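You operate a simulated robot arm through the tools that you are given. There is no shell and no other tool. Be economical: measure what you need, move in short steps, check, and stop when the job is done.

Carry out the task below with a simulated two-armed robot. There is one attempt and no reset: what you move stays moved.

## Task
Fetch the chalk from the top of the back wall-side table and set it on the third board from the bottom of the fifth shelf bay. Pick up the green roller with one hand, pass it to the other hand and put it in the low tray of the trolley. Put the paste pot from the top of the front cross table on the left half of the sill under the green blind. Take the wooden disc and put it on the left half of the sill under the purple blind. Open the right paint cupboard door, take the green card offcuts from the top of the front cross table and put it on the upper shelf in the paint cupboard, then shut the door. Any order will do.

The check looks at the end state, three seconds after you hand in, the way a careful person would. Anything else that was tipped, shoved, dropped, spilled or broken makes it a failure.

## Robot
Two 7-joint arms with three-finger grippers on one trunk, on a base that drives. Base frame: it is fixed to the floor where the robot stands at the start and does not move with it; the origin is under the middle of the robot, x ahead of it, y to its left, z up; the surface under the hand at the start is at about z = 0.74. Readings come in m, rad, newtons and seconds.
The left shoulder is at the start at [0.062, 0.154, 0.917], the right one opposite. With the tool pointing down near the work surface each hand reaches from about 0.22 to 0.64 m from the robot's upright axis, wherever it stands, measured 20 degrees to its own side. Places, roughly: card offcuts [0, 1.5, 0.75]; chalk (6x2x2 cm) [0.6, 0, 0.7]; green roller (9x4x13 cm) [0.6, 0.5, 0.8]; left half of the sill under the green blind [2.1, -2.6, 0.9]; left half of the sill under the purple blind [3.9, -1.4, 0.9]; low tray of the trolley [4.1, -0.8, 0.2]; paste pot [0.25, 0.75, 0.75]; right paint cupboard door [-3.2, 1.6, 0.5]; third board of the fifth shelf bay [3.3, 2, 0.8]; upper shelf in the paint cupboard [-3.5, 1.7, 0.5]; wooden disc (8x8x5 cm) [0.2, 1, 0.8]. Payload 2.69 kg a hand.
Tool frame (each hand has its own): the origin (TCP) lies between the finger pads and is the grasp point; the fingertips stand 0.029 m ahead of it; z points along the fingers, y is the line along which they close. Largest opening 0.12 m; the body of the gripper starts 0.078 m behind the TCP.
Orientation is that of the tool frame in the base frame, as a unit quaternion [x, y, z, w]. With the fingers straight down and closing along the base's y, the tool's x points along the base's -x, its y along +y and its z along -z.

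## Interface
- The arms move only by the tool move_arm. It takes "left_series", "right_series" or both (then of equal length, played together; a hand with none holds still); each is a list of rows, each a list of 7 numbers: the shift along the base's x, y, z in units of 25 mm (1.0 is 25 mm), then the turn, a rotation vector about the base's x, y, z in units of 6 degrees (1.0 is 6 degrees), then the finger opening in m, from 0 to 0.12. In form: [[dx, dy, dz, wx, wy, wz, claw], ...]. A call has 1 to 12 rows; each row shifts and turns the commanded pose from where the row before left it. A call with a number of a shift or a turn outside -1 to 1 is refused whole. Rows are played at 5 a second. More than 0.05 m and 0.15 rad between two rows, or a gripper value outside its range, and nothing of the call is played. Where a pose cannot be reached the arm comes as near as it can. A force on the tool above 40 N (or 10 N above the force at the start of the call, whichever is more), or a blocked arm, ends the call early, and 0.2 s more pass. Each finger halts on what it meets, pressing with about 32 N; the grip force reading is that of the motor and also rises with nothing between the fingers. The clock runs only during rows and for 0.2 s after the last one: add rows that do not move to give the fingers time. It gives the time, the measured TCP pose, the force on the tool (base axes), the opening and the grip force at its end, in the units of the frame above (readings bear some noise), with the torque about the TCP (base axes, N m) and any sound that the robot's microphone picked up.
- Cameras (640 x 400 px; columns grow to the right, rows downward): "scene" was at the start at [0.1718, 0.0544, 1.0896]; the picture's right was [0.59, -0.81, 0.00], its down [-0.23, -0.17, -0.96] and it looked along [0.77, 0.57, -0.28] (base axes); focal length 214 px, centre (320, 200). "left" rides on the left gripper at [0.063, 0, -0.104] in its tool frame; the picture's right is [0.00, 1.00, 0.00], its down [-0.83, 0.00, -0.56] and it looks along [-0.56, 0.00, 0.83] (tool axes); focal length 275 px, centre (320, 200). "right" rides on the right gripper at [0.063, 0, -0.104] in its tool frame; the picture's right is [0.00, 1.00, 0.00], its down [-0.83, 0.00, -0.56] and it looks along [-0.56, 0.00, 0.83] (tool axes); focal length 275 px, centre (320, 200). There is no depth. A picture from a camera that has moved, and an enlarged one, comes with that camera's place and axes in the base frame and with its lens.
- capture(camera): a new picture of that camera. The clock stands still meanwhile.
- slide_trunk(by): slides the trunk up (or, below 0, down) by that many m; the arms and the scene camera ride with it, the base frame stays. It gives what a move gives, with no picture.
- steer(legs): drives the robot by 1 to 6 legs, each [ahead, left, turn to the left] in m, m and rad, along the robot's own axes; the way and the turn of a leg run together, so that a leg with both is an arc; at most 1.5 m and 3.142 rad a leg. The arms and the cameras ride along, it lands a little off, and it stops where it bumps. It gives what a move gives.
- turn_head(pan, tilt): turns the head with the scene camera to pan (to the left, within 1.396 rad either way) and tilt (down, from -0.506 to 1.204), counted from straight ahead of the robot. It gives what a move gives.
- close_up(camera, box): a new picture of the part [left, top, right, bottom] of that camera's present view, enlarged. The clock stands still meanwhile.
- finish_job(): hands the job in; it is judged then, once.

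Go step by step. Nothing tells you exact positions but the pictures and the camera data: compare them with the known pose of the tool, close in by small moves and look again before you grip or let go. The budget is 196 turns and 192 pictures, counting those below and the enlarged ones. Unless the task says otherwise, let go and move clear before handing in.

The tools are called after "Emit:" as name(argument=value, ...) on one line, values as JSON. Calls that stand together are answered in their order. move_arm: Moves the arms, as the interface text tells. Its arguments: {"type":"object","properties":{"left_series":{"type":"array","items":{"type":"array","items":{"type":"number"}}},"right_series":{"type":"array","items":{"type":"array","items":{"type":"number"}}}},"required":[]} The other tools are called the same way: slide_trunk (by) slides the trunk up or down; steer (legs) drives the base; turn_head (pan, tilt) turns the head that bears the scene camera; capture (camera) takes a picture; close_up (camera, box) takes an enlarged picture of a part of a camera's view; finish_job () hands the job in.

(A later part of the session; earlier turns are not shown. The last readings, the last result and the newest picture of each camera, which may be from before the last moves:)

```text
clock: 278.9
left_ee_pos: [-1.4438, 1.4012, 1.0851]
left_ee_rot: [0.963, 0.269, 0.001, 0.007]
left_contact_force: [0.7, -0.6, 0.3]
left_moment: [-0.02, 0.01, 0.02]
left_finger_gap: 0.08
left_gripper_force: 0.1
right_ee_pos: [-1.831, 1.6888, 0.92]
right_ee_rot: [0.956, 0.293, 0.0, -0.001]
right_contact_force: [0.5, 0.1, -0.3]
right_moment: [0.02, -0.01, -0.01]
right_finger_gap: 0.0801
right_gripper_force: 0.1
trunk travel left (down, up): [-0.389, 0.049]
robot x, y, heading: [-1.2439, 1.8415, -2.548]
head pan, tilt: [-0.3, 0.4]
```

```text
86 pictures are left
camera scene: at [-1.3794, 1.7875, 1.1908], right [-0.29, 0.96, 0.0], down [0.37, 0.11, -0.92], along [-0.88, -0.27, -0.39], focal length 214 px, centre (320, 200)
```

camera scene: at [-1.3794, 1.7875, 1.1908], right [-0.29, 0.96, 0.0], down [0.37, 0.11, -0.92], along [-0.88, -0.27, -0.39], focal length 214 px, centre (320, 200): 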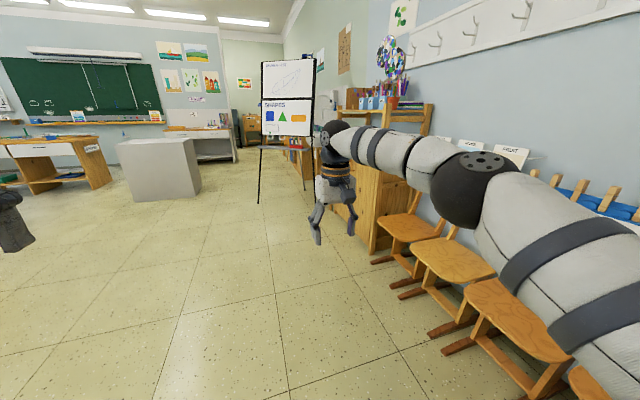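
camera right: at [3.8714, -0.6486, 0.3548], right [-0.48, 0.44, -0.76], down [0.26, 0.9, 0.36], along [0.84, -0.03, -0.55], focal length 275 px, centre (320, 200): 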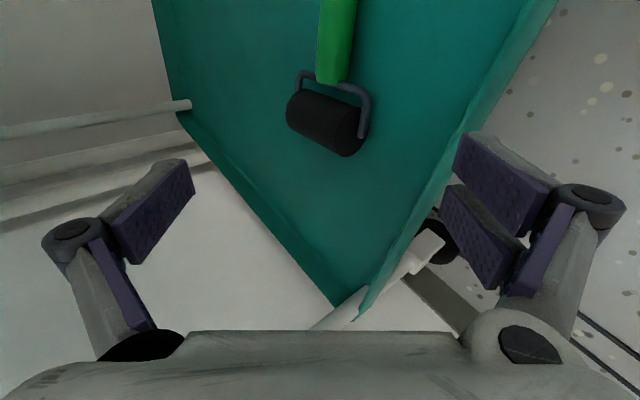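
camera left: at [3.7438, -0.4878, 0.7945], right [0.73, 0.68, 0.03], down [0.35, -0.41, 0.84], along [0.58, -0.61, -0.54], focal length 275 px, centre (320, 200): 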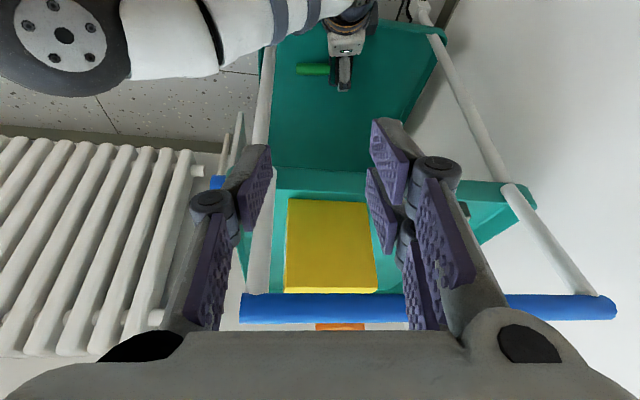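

The green offcuts are at about [0.05, 1.44]. I'll go to the near side of the table and face them, with the left hand for the pick.

Emit:
steer(legs=[[0.0, 1.15, 0], [0, 0, 3.13], [0.24, 0, 0]])

Emit:
turn_head(pan=0.2, tilt=0.7)

Emit:
capture(camera="scene")

Emit:
capture(camera="left")

```text
clock: 296.8
left_ee_pos: [-0.2167, 1.4845, 1.0845]
left_ee_rot: [-0.281, 0.96, 0.007, -0.001]
left_contact_force: [0.1, 0.4, 0.1]
left_moment: [-0.03, 0.05, 0.0]
left_finger_gap: 0.0802
left_gripper_force: 0.0
right_ee_pos: [0.1761, 1.2064, 0.9186]
right_ee_rot: [-0.305, 0.952, -0.001, 0.001]
right_contact_force: [0.0, -0.1, 0.3]
right_moment: [-0.02, 0.03, 0.01]
right_finger_gap: 0.0798
right_gripper_force: 0.0
trunk travel left (down, up): [-0.389, 0.049]
robot x, y, heading: [-0.4043, 1.0381, 0.616]
head pan, tilt: [-0.3, 0.4]
```

```text
clock: 297.7
left_ee_pos: [-0.2187, 1.4841, 1.0849]
left_ee_rot: [-0.281, 0.96, 0.007, -0.001]
left_contact_force: [0.0, 0.0, -0.3]
left_moment: [0.03, 0.01, -0.01]
left_finger_gap: 0.0798
left_gripper_force: 0.1
right_ee_pos: [0.1751, 1.2067, 0.919]
right_ee_rot: [-0.306, 0.952, -0.001, 0.0]
right_contact_force: [0.3, -0.5, 0.1]
right_moment: [0.01, 0.02, 0.04]
right_finger_gap: 0.0799
right_gripper_force: 0.1
trunk travel left (down, up): [-0.389, 0.049]
robot x, y, heading: [-0.4033, 1.0343, 0.619]
head pan, tilt: [0.201, 0.7]
```

```text
85 pictures are left
camera scene: at [-0.3014, 1.1272, 1.164], right [0.73, -0.68, 0.0], down [-0.44, -0.47, -0.77], along [0.52, 0.56, -0.64], focal length 214 px, centre (320, 200)
```

scene: 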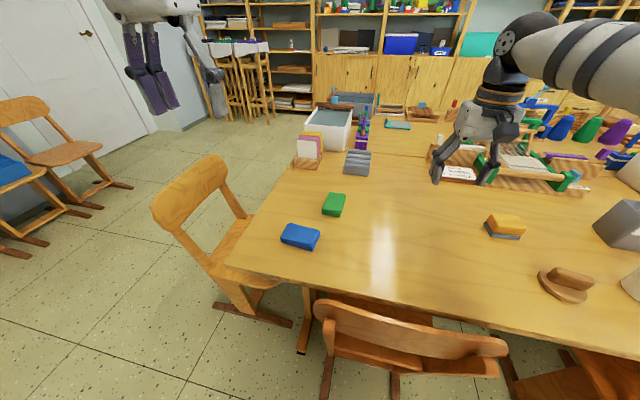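

```text
84 pictures are left
camera left: at [-0.2689, 1.4485, 1.1888], right [-0.54, 0.84, 0.01], down [0.7, 0.44, 0.56], along [0.46, 0.31, -0.83], focal length 275 px, centre (320, 200)
```

left: 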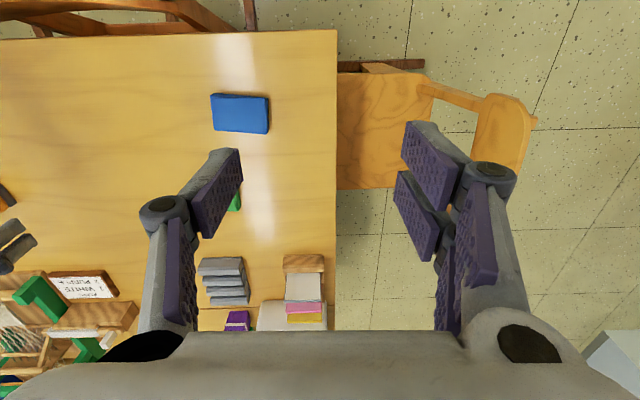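

Emit:
close_up(camera="scene", box=[280, 175, 380, 237])

```text
6.40 times, centred on (330, 206) of scene
camera zoom: at [-0.3014, 1.1272, 1.164], right [0.73, -0.68, 0.0], down [-0.44, -0.47, -0.77], along [0.52, 0.56, -0.64], focal length 1373 px, centre (256, 162)
```

zoom: 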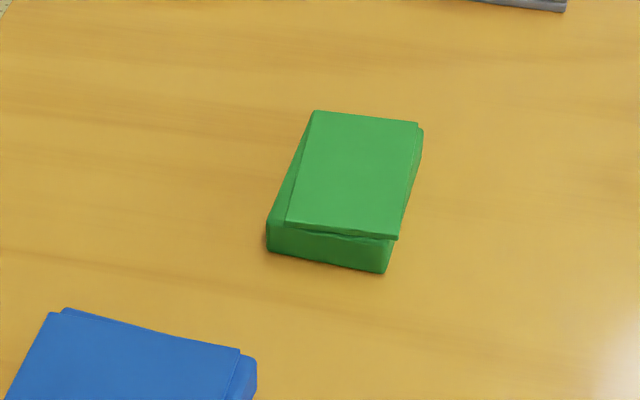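

The green stack is about 5.4 by 8.2 by 1.8 cm, square to the table, centred at [0.055, 1.446]. I'll reach over it with a 30-degree forward tilt.

Emit:
move_arm(left_series=[[0.94, -0.17, -0.45, 0.58, -0.815, 0, 0.09], [0.94, -0.17, -0.45, 0.58, -0.815, 0, 0.09], [0.94, -0.17, -0.45, 0.58, -0.815, 0, 0.09], [0.94, -0.17, -0.45, 0.58, -0.815, 0, 0.09], [0.94, -0.17, -0.45, 0.58, -0.815, 0, 0.09], [0.94, -0.17, -0.45, 0, 0, 0, 0.09], [0.94, -0.17, -0.45, 0, 0, 0, 0.09], [0.94, -0.17, -0.45, 0, 0, 0, 0.09], [0.94, -0.17, -0.45, 0, 0, 0, 0.09], [0.94, -0.17, -0.45, 0, 0, 0, 0.09], [0.94, -0.17, -0.45, 0, 0, 0, 0.09]], right_series=[[-0.3, -0.21, 0, 0, 0, 0, 0.08], [-0.3, -0.21, 0, 0, 0, 0, 0.08], [-0.3, -0.21, 0, 0, 0, 0, 0.08], [-0.3, -0.21, 0, 0, 0, 0, 0.08], [-0.3, -0.21, 0, 0, 0, 0, 0.08], [-0.3, -0.21, 0, 0, 0, 0, 0.08], [-0.3, -0.21, 0, 0, 0, 0, 0.08], [-0.3, -0.21, 0, 0, 0, 0, 0.08], [-0.3, -0.21, 0, 0, 0, 0, 0.08], [-0.3, -0.21, 0, 0, 0, 0, 0.08], [-0.3, -0.21, 0, 0, 0, 0, 0.08]])

Emit:
capture(camera="left")

```text
clock: 300.1
left_ee_pos: [0.0405, 1.4368, 0.9608]
left_ee_rot: [-0.273, 0.926, 0.09, 0.244]
left_contact_force: [-0.6, 0.6, 0.9]
left_moment: [-0.01, 0.03, -0.05]
left_finger_gap: 0.0901
left_gripper_force: 0.1
right_ee_pos: [0.0951, 1.1486, 0.9172]
right_ee_rot: [-0.306, 0.952, 0.001, 0.0]
right_contact_force: [-0.6, -0.3, 1.3]
right_moment: [0.02, -0.02, 0.02]
right_finger_gap: 0.0801
right_gripper_force: 0.0
trunk travel left (down, up): [-0.389, 0.049]
robot x, y, heading: [-0.406, 1.0373, 0.617]
head pan, tilt: [0.201, 0.7]
```

```text
82 pictures are left
camera left: at [-0.045, 1.3766, 1.0195], right [-0.55, 0.84, 0.04], down [0.39, 0.21, 0.9], along [0.74, 0.51, -0.44], focal length 275 px, centre (320, 200)
```

left: 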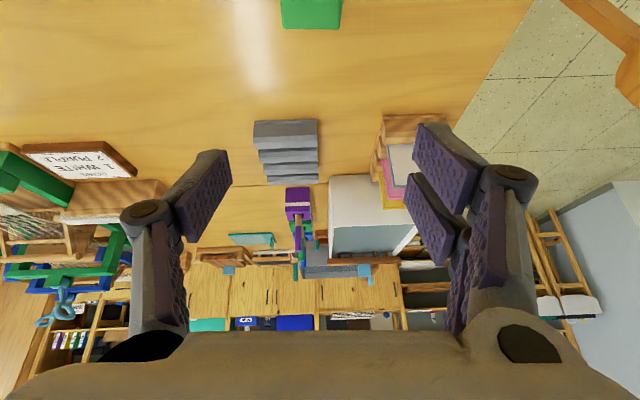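

Emit:
move_arm(left_series=[[0, 0, -1, 0, 0, 0, 0.09], [0, 0, -1, 0, 0, 0, 0.09], [0, 0, -1, 0, 0, 0, 0.09], [0, 0, -1, 0, 0, 0, 0.09], [0, 0, -1, 0, 0, 0, 0.09], [0, 0, -1, 0, 0, 0, 0.09]])

Emit:
capture(camera="left")

```text
clock: 301.5
left_ee_pos: [0.0406, 1.4369, 0.8116]
left_ee_rot: [-0.274, 0.926, 0.091, 0.244]
left_contact_force: [0.3, -0.8, -0.3]
left_moment: [-0.01, 0.05, -0.04]
left_finger_gap: 0.0901
left_gripper_force: 0.1
right_ee_pos: [0.0934, 1.1503, 0.9176]
right_ee_rot: [-0.307, 0.952, 0.0, 0.0]
right_contact_force: [-0.1, 0.5, -0.8]
right_moment: [-0.04, 0.02, 0.02]
right_finger_gap: 0.0801
right_gripper_force: 0.0
trunk travel left (down, up): [-0.389, 0.049]
robot x, y, heading: [-0.408, 1.0379, 0.62]
head pan, tilt: [0.201, 0.7]
```

```text
81 pictures are left
camera left: at [-0.0456, 1.377, 0.8699], right [-0.55, 0.84, 0.04], down [0.39, 0.21, 0.9], along [0.74, 0.51, -0.44], focal length 275 px, centre (320, 200)
```

left: 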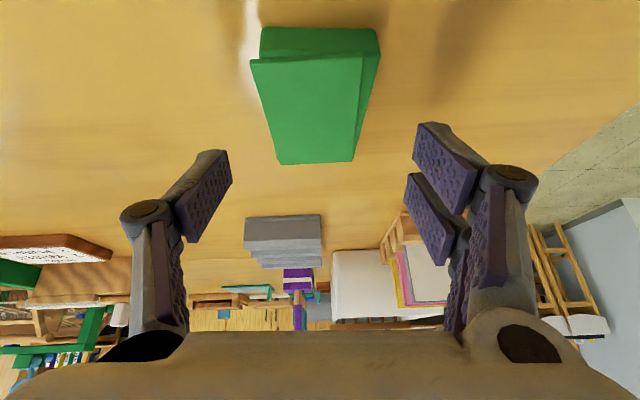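

Emit:
move_arm(left_series=[[0, 0, -0.65, 0, 0, 0, 0.09], [0, 0, -0.6, 0, 0, 0, 0.09], [0, 0, 0, 0, 0, 0, 0.07], [0, 0, 0, 0, 0, 0, 0.05], [0, 0, 0, 0, 0, 0, 0.03], [0, 0, 0, 0, 0, 0, 0.02]])

Emit:
capture(camera="left")

```text
clock: 302.9
left_ee_pos: [0.0406, 1.4368, 0.7808]
left_ee_rot: [-0.274, 0.926, 0.091, 0.244]
left_contact_force: [0.2, 0.2, 1.9]
left_moment: [0.05, -0.02, 0.0]
left_finger_gap: 0.0536
left_gripper_force: 32.1
right_ee_pos: [0.0929, 1.1493, 0.9187]
right_ee_rot: [-0.307, 0.952, -0.001, 0.0]
right_contact_force: [0.2, 0.5, 0.2]
right_moment: [0.0, 0.0, -0.01]
right_finger_gap: 0.0799
right_gripper_force: 0.1
trunk travel left (down, up): [-0.389, 0.049]
robot x, y, heading: [-0.4031, 1.0315, 0.62]
head pan, tilt: [0.201, 0.7]
```

```text
80 pictures are left
camera left: at [-0.0459, 1.3767, 0.8391], right [-0.55, 0.84, 0.04], down [0.39, 0.21, 0.9], along [0.74, 0.51, -0.44], focal length 275 px, centre (320, 200)
```

left: 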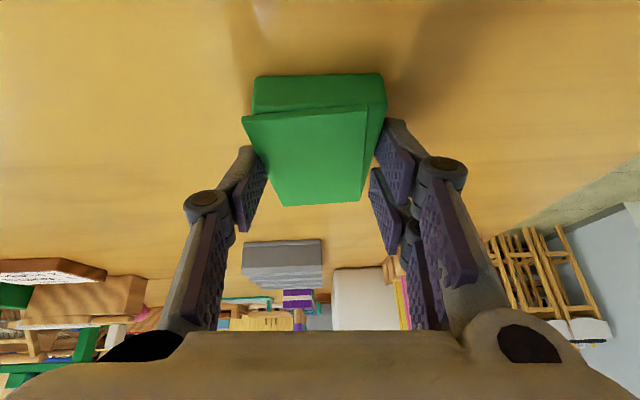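

It's gripped. I'll lift and draw it in, then drive to the cupboard.

Emit:
move_arm(left_series=[[0, 0, 0.8, 0, 0, 0, 0.02], [0, 0, 1, 0, 0, 0, 0.02], [0, 0, 1, 0, 0, 0, 0.02], [0, 0, 1, 0, 0, 0, 0.02], [-0.6, -0.4, 1, 0, 0, 0, 0.02], [-0.8, -0.55, 0.8, 0, 0, 0, 0.02], [-0.8, -0.55, 0, 0, 0, 0, 0.02], [-0.8, -0.55, 0, 0, 0, 0, 0.02]])

Emit:
steer(legs=[[-0.25, 0, 0], [0, 0, 1.57], [0.75, 0.7, 0]])

Emit:
turn_head(pan=0.5, tilt=0.35)

Emit:
capture(camera="scene")

```text
clock: 304.7
left_ee_pos: [-0.0343, 1.3845, 0.9229]
left_ee_rot: [-0.273, 0.926, 0.091, 0.246]
left_contact_force: [-0.6, -0.5, -1.3]
left_moment: [-0.04, -0.02, 0.01]
left_finger_gap: 0.0538
left_gripper_force: 32.3
right_ee_pos: [0.0933, 1.1491, 0.9191]
right_ee_rot: [-0.305, 0.952, -0.001, 0.001]
right_contact_force: [0.6, -0.2, 0.0]
right_moment: [0.02, 0.02, 0.01]
right_finger_gap: 0.0801
right_gripper_force: 0.1
trunk travel left (down, up): [-0.389, 0.049]
robot x, y, heading: [-0.4028, 1.0321, 0.626]
head pan, tilt: [0.201, 0.7]
```

```text
clock: 315.8
left_ee_pos: [-1.9766, 1.4251, 0.9211]
left_ee_rot: [0.854, -0.45, -0.239, -0.106]
left_contact_force: [0.1, 0.1, -0.5]
left_moment: [0.0, 0.02, 0.01]
left_finger_gap: 0.054
left_gripper_force: 31.9
right_ee_pos: [-1.7446, 1.5599, 0.9194]
right_ee_rot: [0.896, -0.445, 0.0, 0.0]
right_contact_force: [0.4, -0.4, -0.9]
right_moment: [0.01, -0.02, 0.02]
right_finger_gap: 0.08
right_gripper_force: 0.2
trunk travel left (down, up): [-0.389, 0.049]
robot x, y, heading: [-1.6142, 1.0674, 2.216]
head pan, tilt: [0.201, 0.7]
```

```text
clock: 316.6
left_ee_pos: [-1.977, 1.4253, 0.9208]
left_ee_rot: [0.855, -0.449, -0.239, -0.105]
left_contact_force: [-0.4, -0.5, -0.6]
left_moment: [0.0, 0.0, -0.01]
left_finger_gap: 0.0539
left_gripper_force: 31.9
right_ee_pos: [-1.7447, 1.56, 0.9179]
right_ee_rot: [0.896, -0.445, 0.001, -0.001]
right_contact_force: [-0.6, 0.5, -1.3]
right_moment: [-0.01, -0.01, 0.03]
right_finger_gap: 0.0801
right_gripper_force: 0.0
trunk travel left (down, up): [-0.389, 0.049]
robot x, y, heading: [-1.6149, 1.0652, 2.218]
head pan, tilt: [0.499, 0.351]
```

```text
79 pictures are left
camera scene: at [-1.7335, 1.1469, 1.1953], right [0.41, 0.91, 0.0], down [0.31, -0.14, -0.94], along [-0.85, 0.39, -0.34], focal length 214 px, centre (320, 200)
```

scene: 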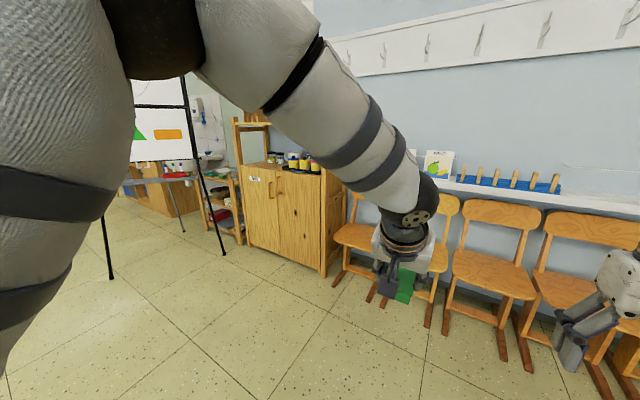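

The cupboard front is at q = 3.17; the right door hinges at p = -1.55 and its handle is at p = -1.93, z = 0.68. I'll drive in front of it.

Emit:
steer(legs=[[0, 0, -0.06], [0.1, 1.22, 0], [0.5, 0, 0]])

Emit:
turn_head(pan=-0.1, tilt=0.6)

Emit:
capture(camera="scene")

```text
clock: 329.2
left_ee_pos: [-3.3002, 1.2782, 0.9208]
left_ee_rot: [0.84, -0.476, -0.234, -0.113]
left_contact_force: [0.3, -0.5, -0.8]
left_moment: [-0.01, 0.01, 0.0]
left_finger_gap: 0.0538
left_gripper_force: 32.4
right_ee_pos: [-3.0582, 1.3989, 0.9188]
right_ee_rot: [0.881, -0.472, 0.0, -0.001]
right_contact_force: [0.3, 0.1, -0.5]
right_moment: [-0.02, -0.02, 0.0]
right_finger_gap: 0.0798
right_gripper_force: 0.1
trunk travel left (down, up): [-0.389, 0.049]
robot x, y, heading: [-2.963, 0.8964, 2.156]
head pan, tilt: [0.499, 0.351]
```

```text
clock: 330.2
left_ee_pos: [-3.2997, 1.2794, 0.922]
left_ee_rot: [0.84, -0.476, -0.235, -0.113]
left_contact_force: [-0.3, 0.0, -0.1]
left_moment: [0.01, 0.03, 0.03]
left_finger_gap: 0.0539
left_gripper_force: 31.5
right_ee_pos: [-3.0574, 1.3981, 0.9187]
right_ee_rot: [0.881, -0.472, 0.0, -0.001]
right_contact_force: [0.4, 0.9, -0.5]
right_moment: [0.0, -0.02, -0.03]
right_finger_gap: 0.0801
right_gripper_force: 0.1
trunk travel left (down, up): [-0.389, 0.049]
robot x, y, heading: [-2.9649, 0.8971, 2.154]
head pan, tilt: [-0.099, 0.6]
```

```text
78 pictures are left
camera scene: at [-3.0319, 1.0198, 1.1726], right [0.88, 0.47, 0.0], down [0.26, -0.5, -0.83], along [-0.39, 0.73, -0.56], focal length 214 px, centre (320, 200)
```

scene: 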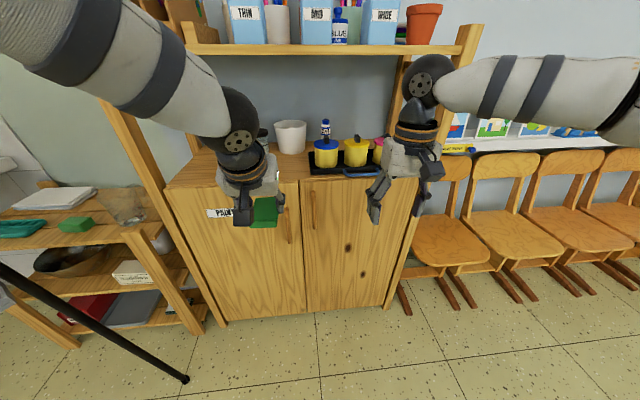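

Emit:
close_up(camera="scene", box=[260, 160, 360, 240])

```text
5.00 times, centred on (310, 200) of scene
camera zoom: at [-3.0319, 1.0198, 1.1726], right [0.88, 0.47, 0.0], down [0.26, -0.5, -0.83], along [-0.39, 0.73, -0.56], focal length 1072 px, centre (370, 200)
```

zoom: 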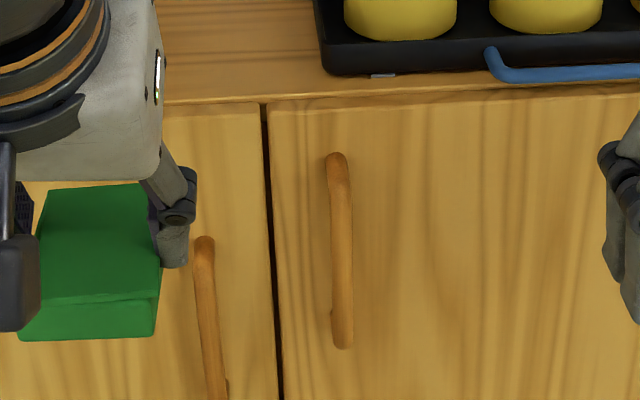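

Emit:
move_arm(left_series=[[-0.8, -0.55, 0.2, 0, 0, 0, 0.02], [-0.8, -0.55, 0.2, 0, 0, 0, 0.02], [-0.8, -0.55, 0.2, 0, 0, 0, 0.02], [-0.8, -0.55, 0.2, 0, 0, 0, 0.02], [-0.8, -0.55, 0, 0, 0, 0, 0.02], [-0.8, -0.55, 0, 0, 0, 0, 0.02], [0, 0, 0, 0, 0, 0, 0.02], [0, 0, 0, 0, 0, 0, 0.02], [0, 0, 0, 0, 0, 0, 0.02], [0, 0, 0, 0, 0, 0, 0.02], [0, 0, 0, 0, 0, 0, 0.02], [0, 0, 0, 0, 0, 0, 0.02]], right_series=[[-0.4, -0.4, -0.53, 0.835, 0.55, 0, 0.06], [-0.4, -0.4, -0.53, 0.835, 0.55, 0, 0.06], [-0.4, -0.2, -0.53, 0.835, 0.55, 0, 0.06], [-0.6, 0, -0.53, 0.835, 0.55, 0, 0.06], [-0.6, 0, -0.53, 0.835, 0.55, 0, 0.06], [-0.6, 0, -0.53, 0.835, 0.55, 0, 0.06], [-0.6, 0, -0.53, 0.835, 0.55, 0, 0.06], [-0.6, 0, -0.53, 0.835, 0.55, 0, 0.06], [-0.6, 0, -0.53, 0.835, 0.55, 0, 0.06], [-0.6, 0, -0.53, 0.835, 0.55, 0, 0.06], [-0.6, 0, -0.53, 0.835, 0.55, 0, 0.06], [-0.6, 0, -0.53, 0.835, 0.55, 0, 0.06]])

Emit:
move_arm(right_series=[[-0.6, 0.3, -0.53, 0.835, 0.55, 0, 0.06], [-0.6, 0.3, -0.53, 0.835, 0.55, 0, 0.06], [-0.6, 0.3, -0.53, 0.835, 0.55, 0, 0.06]])

Emit:
capture(camera="scene")

Emit:
capture(camera="right")

```text
clock: 332.8
left_ee_pos: [-3.4201, 1.1941, 0.9407]
left_ee_rot: [0.84, -0.476, -0.235, -0.112]
left_contact_force: [0.1, 0.9, -0.4]
left_moment: [0.0, 0.02, 0.03]
left_finger_gap: 0.0535
left_gripper_force: 32.2
right_ee_pos: [-3.2239, 1.3726, 0.7593]
right_ee_rot: [0.712, -0.383, -0.517, -0.28]
right_contact_force: [-0.4, -0.2, 0.6]
right_moment: [0.01, 0.01, -0.01]
right_finger_gap: 0.06
right_gripper_force: 0.0
trunk travel left (down, up): [-0.389, 0.049]
robot x, y, heading: [-2.961, 0.8995, 2.152]
head pan, tilt: [-0.099, 0.6]
```

```text
clock: 333.6
left_ee_pos: [-3.42, 1.195, 0.942]
left_ee_rot: [0.84, -0.476, -0.235, -0.112]
left_contact_force: [0.0, 1.0, -0.6]
left_moment: [-0.01, -0.01, 0.01]
left_finger_gap: 0.0534
left_gripper_force: 31.7
right_ee_pos: [-3.2694, 1.3945, 0.7206]
right_ee_rot: [0.623, -0.335, -0.622, -0.336]
right_contact_force: [0.1, -0.5, -0.2]
right_moment: [0.01, -0.02, 0.02]
right_finger_gap: 0.0601
right_gripper_force: 0.0
trunk travel left (down, up): [-0.389, 0.049]
robot x, y, heading: [-2.9536, 0.8946, 2.154]
head pan, tilt: [-0.099, 0.6]
```

```text
76 pictures are left
camera scene: at [-3.032, 1.0199, 1.1726], right [0.88, 0.47, 0.0], down [0.26, -0.5, -0.82], along [-0.38, 0.73, -0.57], focal length 214 px, centre (320, 200)
```

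scene: 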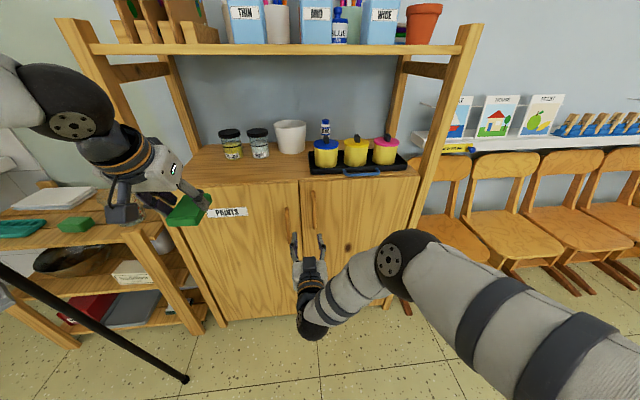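

```text
75 pictures are left
camera right: at [-3.2136, 1.3076, 0.6573], right [-0.84, -0.55, -0.01], down [0.3, -0.47, 0.83], along [-0.46, 0.69, 0.56], focal length 275 px, centre (320, 200)
```

right: 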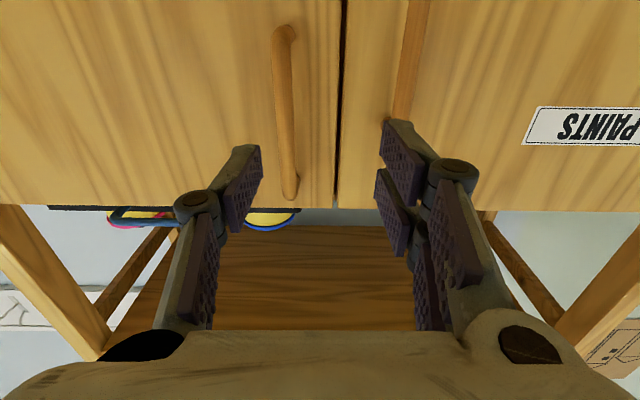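

Emit:
move_arm(right_series=[[1.0, 0.67, 0, 0, 0, 0, 0.07], [-0.52, 0.78, 0, 0, 0, 0, 0.07], [-0.52, 0.78, 0, 0, 0, 0, 0.07], [-0.52, 0.78, 0, 0, 0, 0, 0.07], [-0.52, 0.78, 0, 0, 0, 0, 0.07], [-0.52, 0.78, 0, 0, 0, 0, 0.07]])

Emit:
capture(camera="right")

Emit:
close_up(camera="scene", box=[260, 180, 360, 260])

```text
clock: 335.0
left_ee_pos: [-3.4186, 1.1944, 0.9413]
left_ee_rot: [0.839, -0.477, -0.235, -0.113]
left_contact_force: [0.5, -0.4, -0.1]
left_moment: [0.01, 0.0, -0.02]
left_finger_gap: 0.0538
left_gripper_force: 31.9
right_ee_pos: [-3.305, 1.5065, 0.7233]
right_ee_rot: [0.624, -0.334, -0.621, -0.337]
right_contact_force: [0.5, -0.4, 0.4]
right_moment: [-0.05, 0.02, 0.01]
right_finger_gap: 0.07
right_gripper_force: 0.0
right hand out of reach, approached as far as the arm can: row 6
trunk travel left (down, up): [-0.389, 0.049]
robot x, y, heading: [-2.9609, 0.8979, 2.152]
head pan, tilt: [-0.099, 0.6]
```

```text
74 pictures are left
camera right: at [-3.2488, 1.4198, 0.6607], right [-0.84, -0.55, -0.01], down [0.3, -0.47, 0.83], along [-0.46, 0.69, 0.56], focal length 275 px, centre (320, 200)
```

right: 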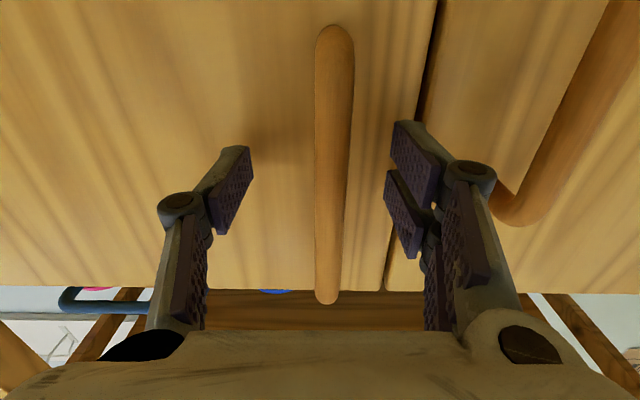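

```text
5.00 times, centred on (310, 220) of scene
camera zoom: at [-3.0317, 1.0198, 1.1726], right [0.88, 0.47, 0.0], down [0.26, -0.5, -0.83], along [-0.38, 0.73, -0.56], focal length 1072 px, centre (370, 100)
```

zoom: 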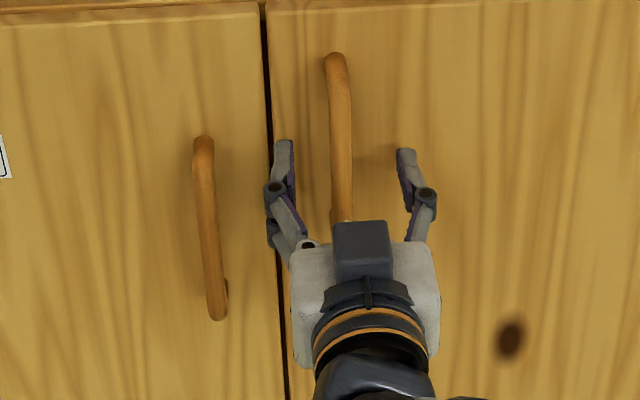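

The handle sits between the fingers at the grasp point. I'll close on it.

Emit:
move_arm(right_series=[[0, 0, 0, 0, 0, 0, 0.03], [0, 0, 0, 0, 0, 0, 0.0], [0, 0, 0, 0, 0, 0, 0.0], [0, 0, 0, 0, 0, 0, 0.0]])

Emit:
capture(camera="right")

```text
clock: 336.0
left_ee_pos: [-3.421, 1.1931, 0.9413]
left_ee_rot: [0.841, -0.475, -0.234, -0.113]
left_contact_force: [0.3, 0.3, -0.2]
left_moment: [0.01, 0.0, -0.01]
left_finger_gap: 0.0536
left_gripper_force: 32.2
right_ee_pos: [-3.3085, 1.5051, 0.7221]
right_ee_rot: [0.624, -0.333, -0.622, -0.336]
right_contact_force: [-20.8, -15.2, 0.6]
right_moment: [-0.75, 0.24, 0.01]
right_finger_gap: 0.0125
right_gripper_force: 39.3
trunk travel left (down, up): [-0.389, 0.049]
robot x, y, heading: [-2.9604, 0.8958, 2.157]
head pan, tilt: [-0.099, 0.6]
```

```text
72 pictures are left
camera right: at [-3.2518, 1.4171, 0.6609], right [-0.83, -0.55, -0.01], down [0.3, -0.47, 0.83], along [-0.47, 0.69, 0.55], focal length 275 px, centre (320, 200)
```

right: 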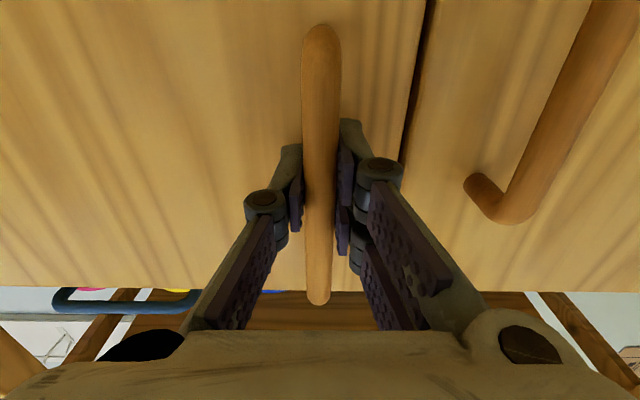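

Now I'll pull the door along its arc, to about 28 degrees.

Emit:
move_arm(right_series=[[0.5, -0.78, 0, 0, 0, 0.5, 0], [0.58, -0.72, 0, 0, 0, 0.58, 0], [0.63, -0.68, 0, 0, 0, 0.58, 0], [0.67, -0.65, 0, 0, 0, 0.58, 0], [0.71, -0.61, 0, 0, 0, 0.58, 0], [0.75, -0.57, 0, 0, 0, 0.58, 0], [0.79, -0.53, 0, 0, 0, 0.58, 0], [0.81, -0.48, 0, 0, 0, 0.58, 0]])

Emit:
capture(camera="scene")

```text
clock: 337.4
left_ee_pos: [-3.4182, 1.1966, 0.9409]
left_ee_rot: [0.839, -0.477, -0.235, -0.113]
left_contact_force: [-0.3, -0.3, -0.8]
left_moment: [0.02, -0.03, -0.01]
left_finger_gap: 0.0536
left_gripper_force: 31.7
right_ee_pos: [-3.2071, 1.4233, 0.7238]
right_ee_rot: [0.668, -0.233, -0.665, -0.239]
right_contact_force: [5.5, 8.4, -4.2]
right_moment: [-0.82, 0.05, -0.16]
right_finger_gap: 0.0126
right_gripper_force: 39.5
trunk travel left (down, up): [-0.389, 0.049]
robot x, y, heading: [-2.959, 0.897, 2.15]
head pan, tilt: [-0.099, 0.6]
stopped in row 6 (right hand): the force on the tool passed its limit at 44 N (the readings are from after the stop); the commanded pose is now the measured one
```

```text
71 pictures are left
camera scene: at [-3.0314, 1.0209, 1.1725], right [0.89, 0.46, 0.0], down [0.26, -0.5, -0.83], along [-0.38, 0.73, -0.56], focal length 214 px, centre (320, 200)
```

scene: 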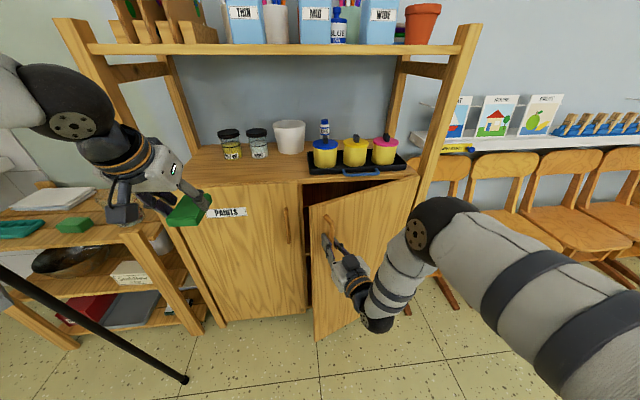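

The door is open by about 25 degrees. I'll keep pulling along the arc.

Emit:
move_arm(right_series=[[0.83, -0.45, 0, 0, 0, 0.7, 0], [0.86, -0.4, 0, 0, 0, 0.7, 0], [0.88, -0.34, 0, 0, 0, 0.7, 0], [0.9, -0.28, 0, 0, 0, 0.7, 0], [0.92, -0.22, 0, 0, 0, 0.7, 0], [0.93, -0.16, 0, 0, 0, 0.7, 0], [0.94, -0.1, 0, 0, 0, 0.7, 0], [0.95, -0.04, 0, 0, 0, 0.7, 0]])

Emit:
capture(camera="scene")

```text
clock: 338.7
left_ee_pos: [-3.4181, 1.1978, 0.9407]
left_ee_rot: [0.839, -0.478, -0.234, -0.112]
left_contact_force: [0.3, 0.5, 0.0]
left_moment: [-0.01, 0.0, -0.04]
left_finger_gap: 0.0537
left_gripper_force: 32.0
right_ee_pos: [-3.0902, 1.3847, 0.7239]
right_ee_rot: [0.701, -0.105, -0.696, -0.116]
right_contact_force: [2.3, 15.1, -8.6]
right_moment: [-1.0, -0.35, -0.08]
right_finger_gap: 0.0128
right_gripper_force: 38.8
trunk travel left (down, up): [-0.389, 0.049]
robot x, y, heading: [-2.9585, 0.8982, 2.155]
head pan, tilt: [-0.099, 0.6]
stopped in row 6 (right hand): the force on the tool passed its limit at 42 N (the readings are from after the stop); the commanded pose is now the measured one
```

```text
70 pictures are left
camera scene: at [-3.0311, 1.0225, 1.1724], right [0.89, 0.46, 0.0], down [0.26, -0.5, -0.82], along [-0.38, 0.73, -0.57], focal length 214 px, centre (320, 200)
```

scene: 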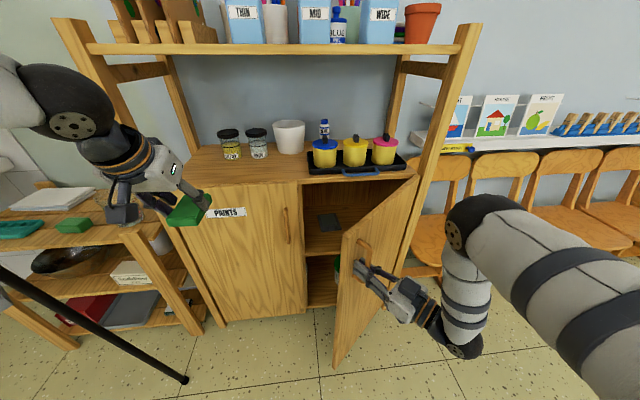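

Emit:
move_arm(right_series=[[0.99, 0.04, 0, 0, 0, 0.75, 0], [0.99, 0.05, 0, 0, 0, 0.75, 0], [0.98, 0.06, 0, 0, 0, 0.75, 0], [0.97, 0.06, 0, 0, 0, 0.7, 0], [0.96, 0.13, 0, 0, 0, 0.7, 0], [0.955, 0.19, 0, 0, 0, 0.65, 0], [0.94, 0.25, 0, 0, 0, 0.65, 0], [0.92, 0.31, 0, 0, 0, 0.65, 0]])

Emit:
capture(camera="scene")

```text
clock: 339.6
left_ee_pos: [-3.4181, 1.1962, 0.9423]
left_ee_rot: [0.839, -0.476, -0.236, -0.113]
left_contact_force: [0.0, -0.4, -0.2]
left_moment: [-0.03, 0.01, -0.01]
left_finger_gap: 0.0536
left_gripper_force: 32.3
right_ee_pos: [-3.0125, 1.3812, 0.7224]
right_ee_rot: [0.707, -0.013, -0.706, -0.016]
right_contact_force: [1.3, -8.4, -3.7]
right_moment: [-0.5, 0.49, -0.14]
right_finger_gap: 0.0125
right_gripper_force: 39.4
trunk travel left (down, up): [-0.389, 0.049]
robot x, y, heading: [-2.9572, 0.895, 2.154]
head pan, tilt: [-0.099, 0.6]
stopped in row 4 (right hand): the force on the tool passed its limit at 42 N (the readings are from after the stop); the commanded pose is now the measured one
```

```text
69 pictures are left
camera scene: at [-3.0308, 1.0199, 1.1731], right [0.89, 0.46, 0.0], down [0.26, -0.5, -0.83], along [-0.38, 0.73, -0.56], focal length 214 px, centre (320, 200)
```

scene: 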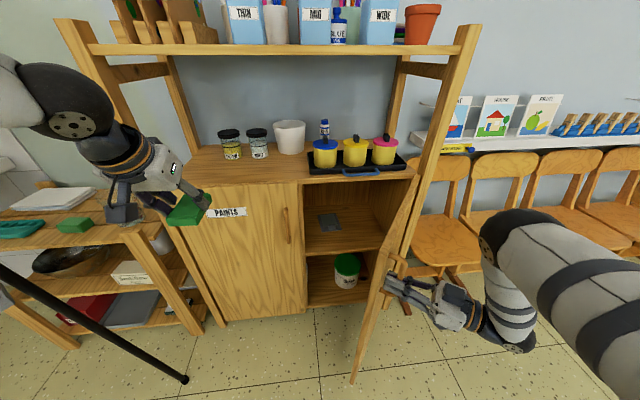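

Emit:
move_arm(right_series=[[0.915, 0.065, 0, 0, 0, 0.65, 0], [0.91, 0.125, 0, 0, 0, 0.65, 0], [0.9, 0.18, 0, 0, 0, 0.65, 0], [0.89, 0.23, 0, 0, 0, 0.6, 0], [0.87, 0.29, 0, 0, 0, 0.6, 0], [0.85, 0.34, 0, 0, 0, 0.6, 0], [0.83, 0.39, 0, 0, 0, 0.6, 0], [0.8, 0.44, 0, 0, 0, 0.6, 0]])

Emit:
capture(camera="scene")

```text
clock: 341.4
left_ee_pos: [-3.4192, 1.1978, 0.9397]
left_ee_rot: [0.84, -0.477, -0.234, -0.113]
left_contact_force: [0.6, 0.5, -0.3]
left_moment: [-0.02, 0.0, 0.0]
left_finger_gap: 0.0537
left_gripper_force: 32.3
right_ee_pos: [-2.8747, 1.4195, 0.7276]
right_ee_rot: [0.703, 0.146, -0.679, 0.154]
right_contact_force: [-2.1, 6.0, -17.5]
right_moment: [1.31, 0.03, -0.04]
right_finger_gap: 0.0129
right_gripper_force: 39.5
right hand out of reach, approached as far as the arm can: row 7, 8
trunk travel left (down, up): [-0.389, 0.049]
robot x, y, heading: [-2.9625, 0.8987, 2.151]
head pan, tilt: [-0.099, 0.6]
stopped in row 8 (right hand): the force on the tool passed its limit at 83 N (the readings are from after the stop); the commanded pose is now the measured one
```

```text
68 pictures are left
camera scene: at [-3.0317, 1.022, 1.1721], right [0.89, 0.46, 0.0], down [0.26, -0.5, -0.82], along [-0.38, 0.73, -0.57], focal length 214 px, centre (320, 200)
```

scene: 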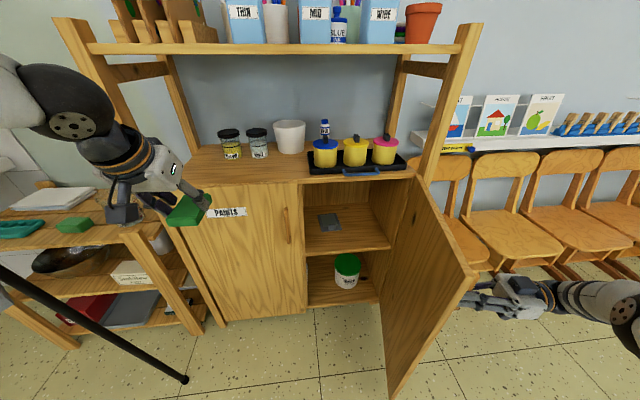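

The door is fully open. I'll release the handle, back off and raise the right hand clear of the door.

Emit:
move_arm(right_series=[[0, 0, 0, 0, 0, 0, 0.06], [0, 0, 0, 0, 0, 0, 0.08], [0.8, 0.53, 0, 0, 0, 0, 0.08], [0.8, 0.53, 0, 0, 0, 0, 0.08], [0.8, 0.53, 0, 0, 0, 0, 0.08], [0.3, -0.2, 0.9, 0, 0, 0, 0.06], [0.2, -0.3, 0.9, 0, 0, 0, 0.06], [0.2, -0.3, 0.9, 0, 0, 0, 0.04], [0.2, -0.3, 0.9, 0, 0, 0, 0.04], [0.2, -0.3, 0.9, 0, 0, 0, 0.04], [0.2, -0.3, 0.9, 0, 0, 0, 0.04], [0.2, -0.3, 0.9, 0, 0, 0, 0.04]])

Emit:
capture(camera="scene")

```text
clock: 343.2
left_ee_pos: [-3.4186, 1.1964, 0.9407]
left_ee_rot: [0.84, -0.477, -0.234, -0.112]
left_contact_force: [-0.3, 0.0, -0.3]
left_moment: [0.04, 0.01, -0.01]
left_finger_gap: 0.0535
left_gripper_force: 31.6
right_ee_pos: [-2.8605, 1.403, 0.7892]
right_ee_rot: [0.711, 0.143, -0.672, 0.151]
right_contact_force: [-9.0, 21.1, -19.2]
right_moment: [-0.24, -0.9, -0.58]
right_finger_gap: 0.0558
right_gripper_force: 11.8
right hand out of reach, approached as far as the arm can: row 3, 4, 5
trunk travel left (down, up): [-0.389, 0.049]
robot x, y, heading: [-2.9613, 0.8973, 2.155]
head pan, tilt: [-0.099, 0.6]
stopped in row 9 (right hand): the force on the tool passed its limit at 52 N (the readings are from after the stop); the commanded pose is now the measured one
```

```text
67 pictures are left
camera scene: at [-3.0325, 1.0235, 1.1721], right [0.88, 0.47, 0.0], down [0.26, -0.5, -0.82], along [-0.38, 0.73, -0.57], focal length 214 px, centre (320, 200)
```

scene: 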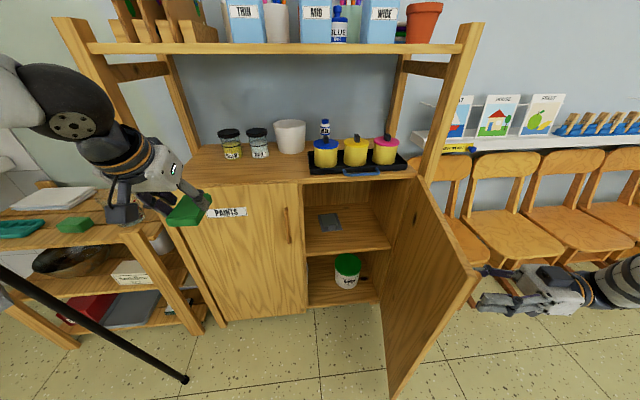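

Emit:
move_arm(right_series=[[0, 0, 0, 0, 0, 0, 0.09], [0, 0, 0, 0, 0, 0, 0.1]])

Emit:
steer(legs=[[0, -0.12, 0]])

Emit:
capture(camera="scene")

```text
clock: 343.8
left_ee_pos: [-3.4187, 1.1959, 0.9422]
left_ee_rot: [0.84, -0.476, -0.235, -0.112]
left_contact_force: [-0.4, -0.2, -0.9]
left_moment: [-0.02, -0.02, 0.03]
left_finger_gap: 0.0537
left_gripper_force: 31.5
right_ee_pos: [-2.8592, 1.3995, 0.7933]
right_ee_rot: [0.708, 0.145, -0.674, 0.152]
right_contact_force: [0.2, 0.0, -0.2]
right_moment: [-0.01, 0.01, -0.03]
right_finger_gap: 0.0998
right_gripper_force: 0.0
trunk travel left (down, up): [-0.389, 0.049]
robot x, y, heading: [-2.9611, 0.8967, 2.153]
head pan, tilt: [-0.099, 0.6]
```

```text
clock: 345.4
left_ee_pos: [-3.3196, 1.2605, 0.9411]
left_ee_rot: [0.84, -0.476, -0.235, -0.113]
left_contact_force: [-0.2, 0.5, -1.2]
left_moment: [-0.06, 0.04, 0.0]
left_finger_gap: 0.054
left_gripper_force: 32.0
right_ee_pos: [-2.7597, 1.4644, 0.7907]
right_ee_rot: [0.709, 0.144, -0.674, 0.152]
right_contact_force: [-0.3, 1.4, 0.2]
right_moment: [-0.02, 0.01, 0.0]
right_finger_gap: 0.0997
right_gripper_force: 0.1
trunk travel left (down, up): [-0.389, 0.049]
robot x, y, heading: [-2.8597, 0.9638, 2.154]
head pan, tilt: [-0.099, 0.6]
```

```text
66 pictures are left
camera scene: at [-2.9329, 1.0858, 1.1726], right [0.89, 0.47, 0.0], down [0.26, -0.5, -0.83], along [-0.38, 0.73, -0.56], focal length 214 px, centre (320, 200)
```

scene: 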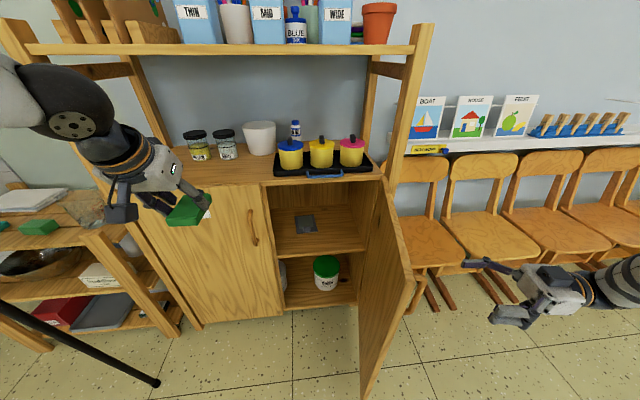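

The right hand is clear of the door. I'll raise it well above the cupboard level, so the trunk can sink a little for the left hand's placement.

Emit:
move_arm(right_series=[[0, 0, 1, 0, 0, 0, 0.05], [0, 0, 1, 0, 0, 0, 0.05], [0, 0, 1, 0, 0, 0, 0.05], [0, 0, 1, 0, 0, 0, 0.05], [0, 0, 1, 0, 0, 0, 0.05], [0, 0, 1, 0, 0, 0, 0.05], [0, 0, 1, 0, 0, 0, 0.05], [0, 0, 1, 0, 0, 0, 0.05], [0, 0, 1, 0, 0, 0, 0.05], [0, 0, 1, 0, 0, 0, 0.05], [0, 0, 1, 0, 0, 0, 0.05], [0, 0, 1, 0, 0, 0, 0.05]])

```text
clock: 348.0
left_ee_pos: [-3.3201, 1.2603, 0.9426]
left_ee_rot: [0.84, -0.476, -0.235, -0.113]
left_contact_force: [-0.5, 0.2, -0.1]
left_moment: [0.04, 0.03, 0.02]
left_finger_gap: 0.0539
left_gripper_force: 32.1
right_ee_pos: [-2.7706, 1.4794, 1.072]
right_ee_rot: [0.707, 0.146, -0.674, 0.153]
right_contact_force: [1.4, -0.4, 0.5]
right_moment: [-0.01, 0.02, 0.01]
right_finger_gap: 0.0499
right_gripper_force: 0.1
right hand out of reach, approached as far as the arm can: row 11, 12
trunk travel left (down, up): [-0.389, 0.049]
robot x, y, heading: [-2.86, 0.9631, 2.156]
head pan, tilt: [-0.099, 0.6]
```

Emit:
move_arm(left_series=[[0.8, 0.53, -0.7, 0, 0, 0, 0.02], [0.8, 0.53, -0.7, 0, 0, 0, 0.02], [0.8, 0.53, -0.7, 0, 0, 0, 0.02], [0.8, 0.53, -0.7, 0, 0, 0, 0.02], [0.8, 0.53, -0.7, 0, 0, 0, 0.02], [0.8, 0.53, -0.7, 0, 0, 0, 0.02], [0.8, 0.53, -0.7, 0, 0, 0, 0.02], [0.8, 0.53, -0.7, 0, 0, 0, 0.02], [0.8, 0.53, -0.7, 0, 0, 0, 0.02], [0.8, 0.53, -0.7, 0, 0, 0, 0.02], [0.8, 0.53, -0.7, 0, 0, 0, 0.02], [0.8, 0.53, -0.7, 0, 0, 0, 0.02]])

Emit:
slide_trunk(by=-0.12)

Emit:
steer(legs=[[0.17, 0, 0]])

Emit:
capture(camera="scene")

Emit:
capture(camera="left")

```text
clock: 350.6
left_ee_pos: [-3.0856, 1.4199, 0.7348]
left_ee_rot: [0.843, -0.47, -0.235, -0.115]
left_contact_force: [-0.4, 0.5, -0.3]
left_moment: [-0.04, -0.03, 0.05]
left_finger_gap: 0.0538
left_gripper_force: 31.8
right_ee_pos: [-2.7705, 1.4776, 1.0703]
right_ee_rot: [0.708, 0.145, -0.675, 0.152]
right_contact_force: [0.2, 0.8, 0.8]
right_moment: [0.01, 0.02, -0.01]
right_finger_gap: 0.0498
right_gripper_force: 0.0
trunk travel left (down, up): [-0.389, 0.049]
robot x, y, heading: [-2.863, 0.9622, 2.152]
head pan, tilt: [-0.099, 0.6]
```

```text
clock: 352.1
left_ee_pos: [-3.0808, 1.4171, 0.6113]
left_ee_rot: [0.84, -0.476, -0.235, -0.112]
left_contact_force: [-0.5, -1.0, 0.8]
left_moment: [0.03, 0.01, 0.03]
left_finger_gap: 0.0538
left_gripper_force: 32.3
right_ee_pos: [-2.7874, 1.5036, 0.8668]
right_ee_rot: [0.731, 0.072, -0.639, 0.227]
right_contact_force: [-0.2, 0.0, 0.8]
right_moment: [0.02, -0.02, -0.01]
right_finger_gap: 0.05
right_gripper_force: 0.1
trunk travel left (down, up): [-0.269, 0.169]
robot x, y, heading: [-2.861, 0.9649, 2.153]
head pan, tilt: [-0.099, 0.6]
```

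```text
clock: 353.5
left_ee_pos: [-3.1754, 1.5608, 0.611]
left_ee_rot: [0.84, -0.476, -0.235, -0.112]
left_contact_force: [-1.7, 0.4, 0.6]
left_moment: [-0.03, -0.01, -0.01]
left_finger_gap: 0.0537
left_gripper_force: 31.8
right_ee_pos: [-2.8809, 1.6462, 0.8672]
right_ee_rot: [0.731, 0.07, -0.64, 0.226]
right_contact_force: [0.4, -0.2, 0.0]
right_moment: [-0.01, 0.01, 0.01]
right_finger_gap: 0.05
right_gripper_force: 0.0
trunk travel left (down, up): [-0.269, 0.169]
robot x, y, heading: [-2.9587, 1.1037, 2.155]
head pan, tilt: [-0.099, 0.6]
```

```text
65 pictures are left
camera scene: at [-3.053, 1.2668, 1.041], right [0.89, 0.47, 0.0], down [0.26, -0.5, -0.82], along [-0.38, 0.73, -0.57], focal length 214 px, centre (320, 200)
```

scene: 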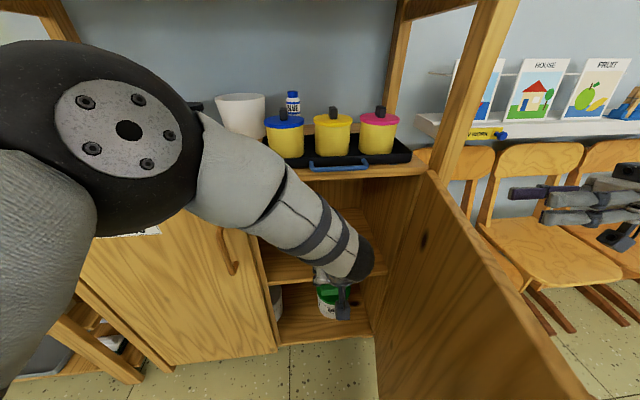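

```text
64 pictures are left
camera left: at [-3.1156, 1.4707, 0.6697], right [-0.85, -0.52, 0.04], down [-0.2, 0.39, 0.9], along [-0.48, 0.76, -0.44], focal length 275 px, centre (320, 200)
```

left: 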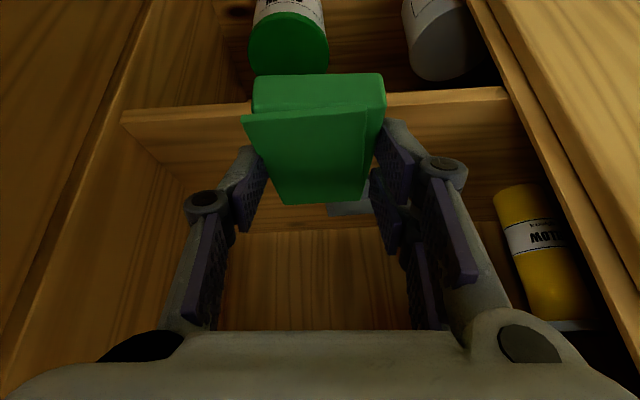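

Emit:
move_arm(left_series=[[0.2, 0.1, -1, 0, 0, 0, 0.02], [0, 0, -1, 0, 0, 0, 0.02], [-0.3, 0.82, -0.1, 0, 0, 0, 0.02], [-0.4, 0.8, 0, 0, 0, 0, 0.02], [-0.4, 0.8, 0, 0, 0, 0, 0.02], [-0.4, 0.8, 0, 0, 0, 0, 0.02]])

Emit:
capture(camera="left")

Emit:
capture(camera="scene")

```text
clock: 354.9
left_ee_pos: [-3.2061, 1.6432, 0.5578]
left_ee_rot: [0.839, -0.478, -0.235, -0.111]
left_contact_force: [-0.7, -0.1, -0.7]
left_moment: [-0.02, -0.02, 0.0]
left_finger_gap: 0.0538
left_gripper_force: 32.2
right_ee_pos: [-2.8814, 1.6467, 0.8669]
right_ee_rot: [0.731, 0.072, -0.64, 0.227]
right_contact_force: [-0.1, -0.1, -0.3]
right_moment: [0.01, -0.04, -0.01]
right_finger_gap: 0.0501
right_gripper_force: 0.1
trunk travel left (down, up): [-0.269, 0.169]
robot x, y, heading: [-2.9506, 1.103, 2.157]
head pan, tilt: [-0.099, 0.6]
```

```text
63 pictures are left
camera left: at [-3.1473, 1.5524, 0.616], right [-0.86, -0.51, 0.04], down [-0.2, 0.4, 0.9], along [-0.48, 0.76, -0.44], focal length 275 px, centre (320, 200)
```

left: 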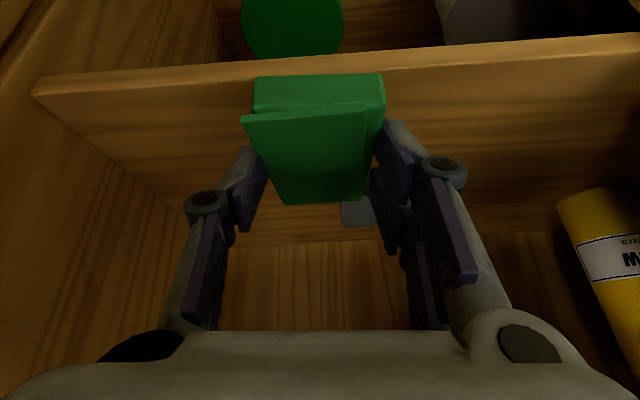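

```text
62 pictures are left
camera scene: at [-3.0526, 1.2665, 1.0411], right [0.89, 0.47, 0.0], down [0.26, -0.5, -0.83], along [-0.38, 0.73, -0.56], focal length 214 px, centre (320, 200)
```

scene: 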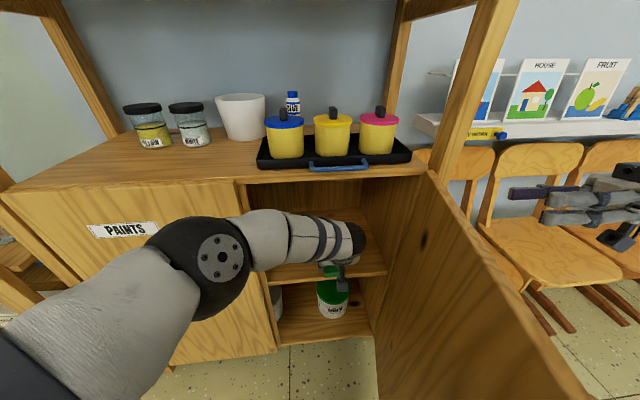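

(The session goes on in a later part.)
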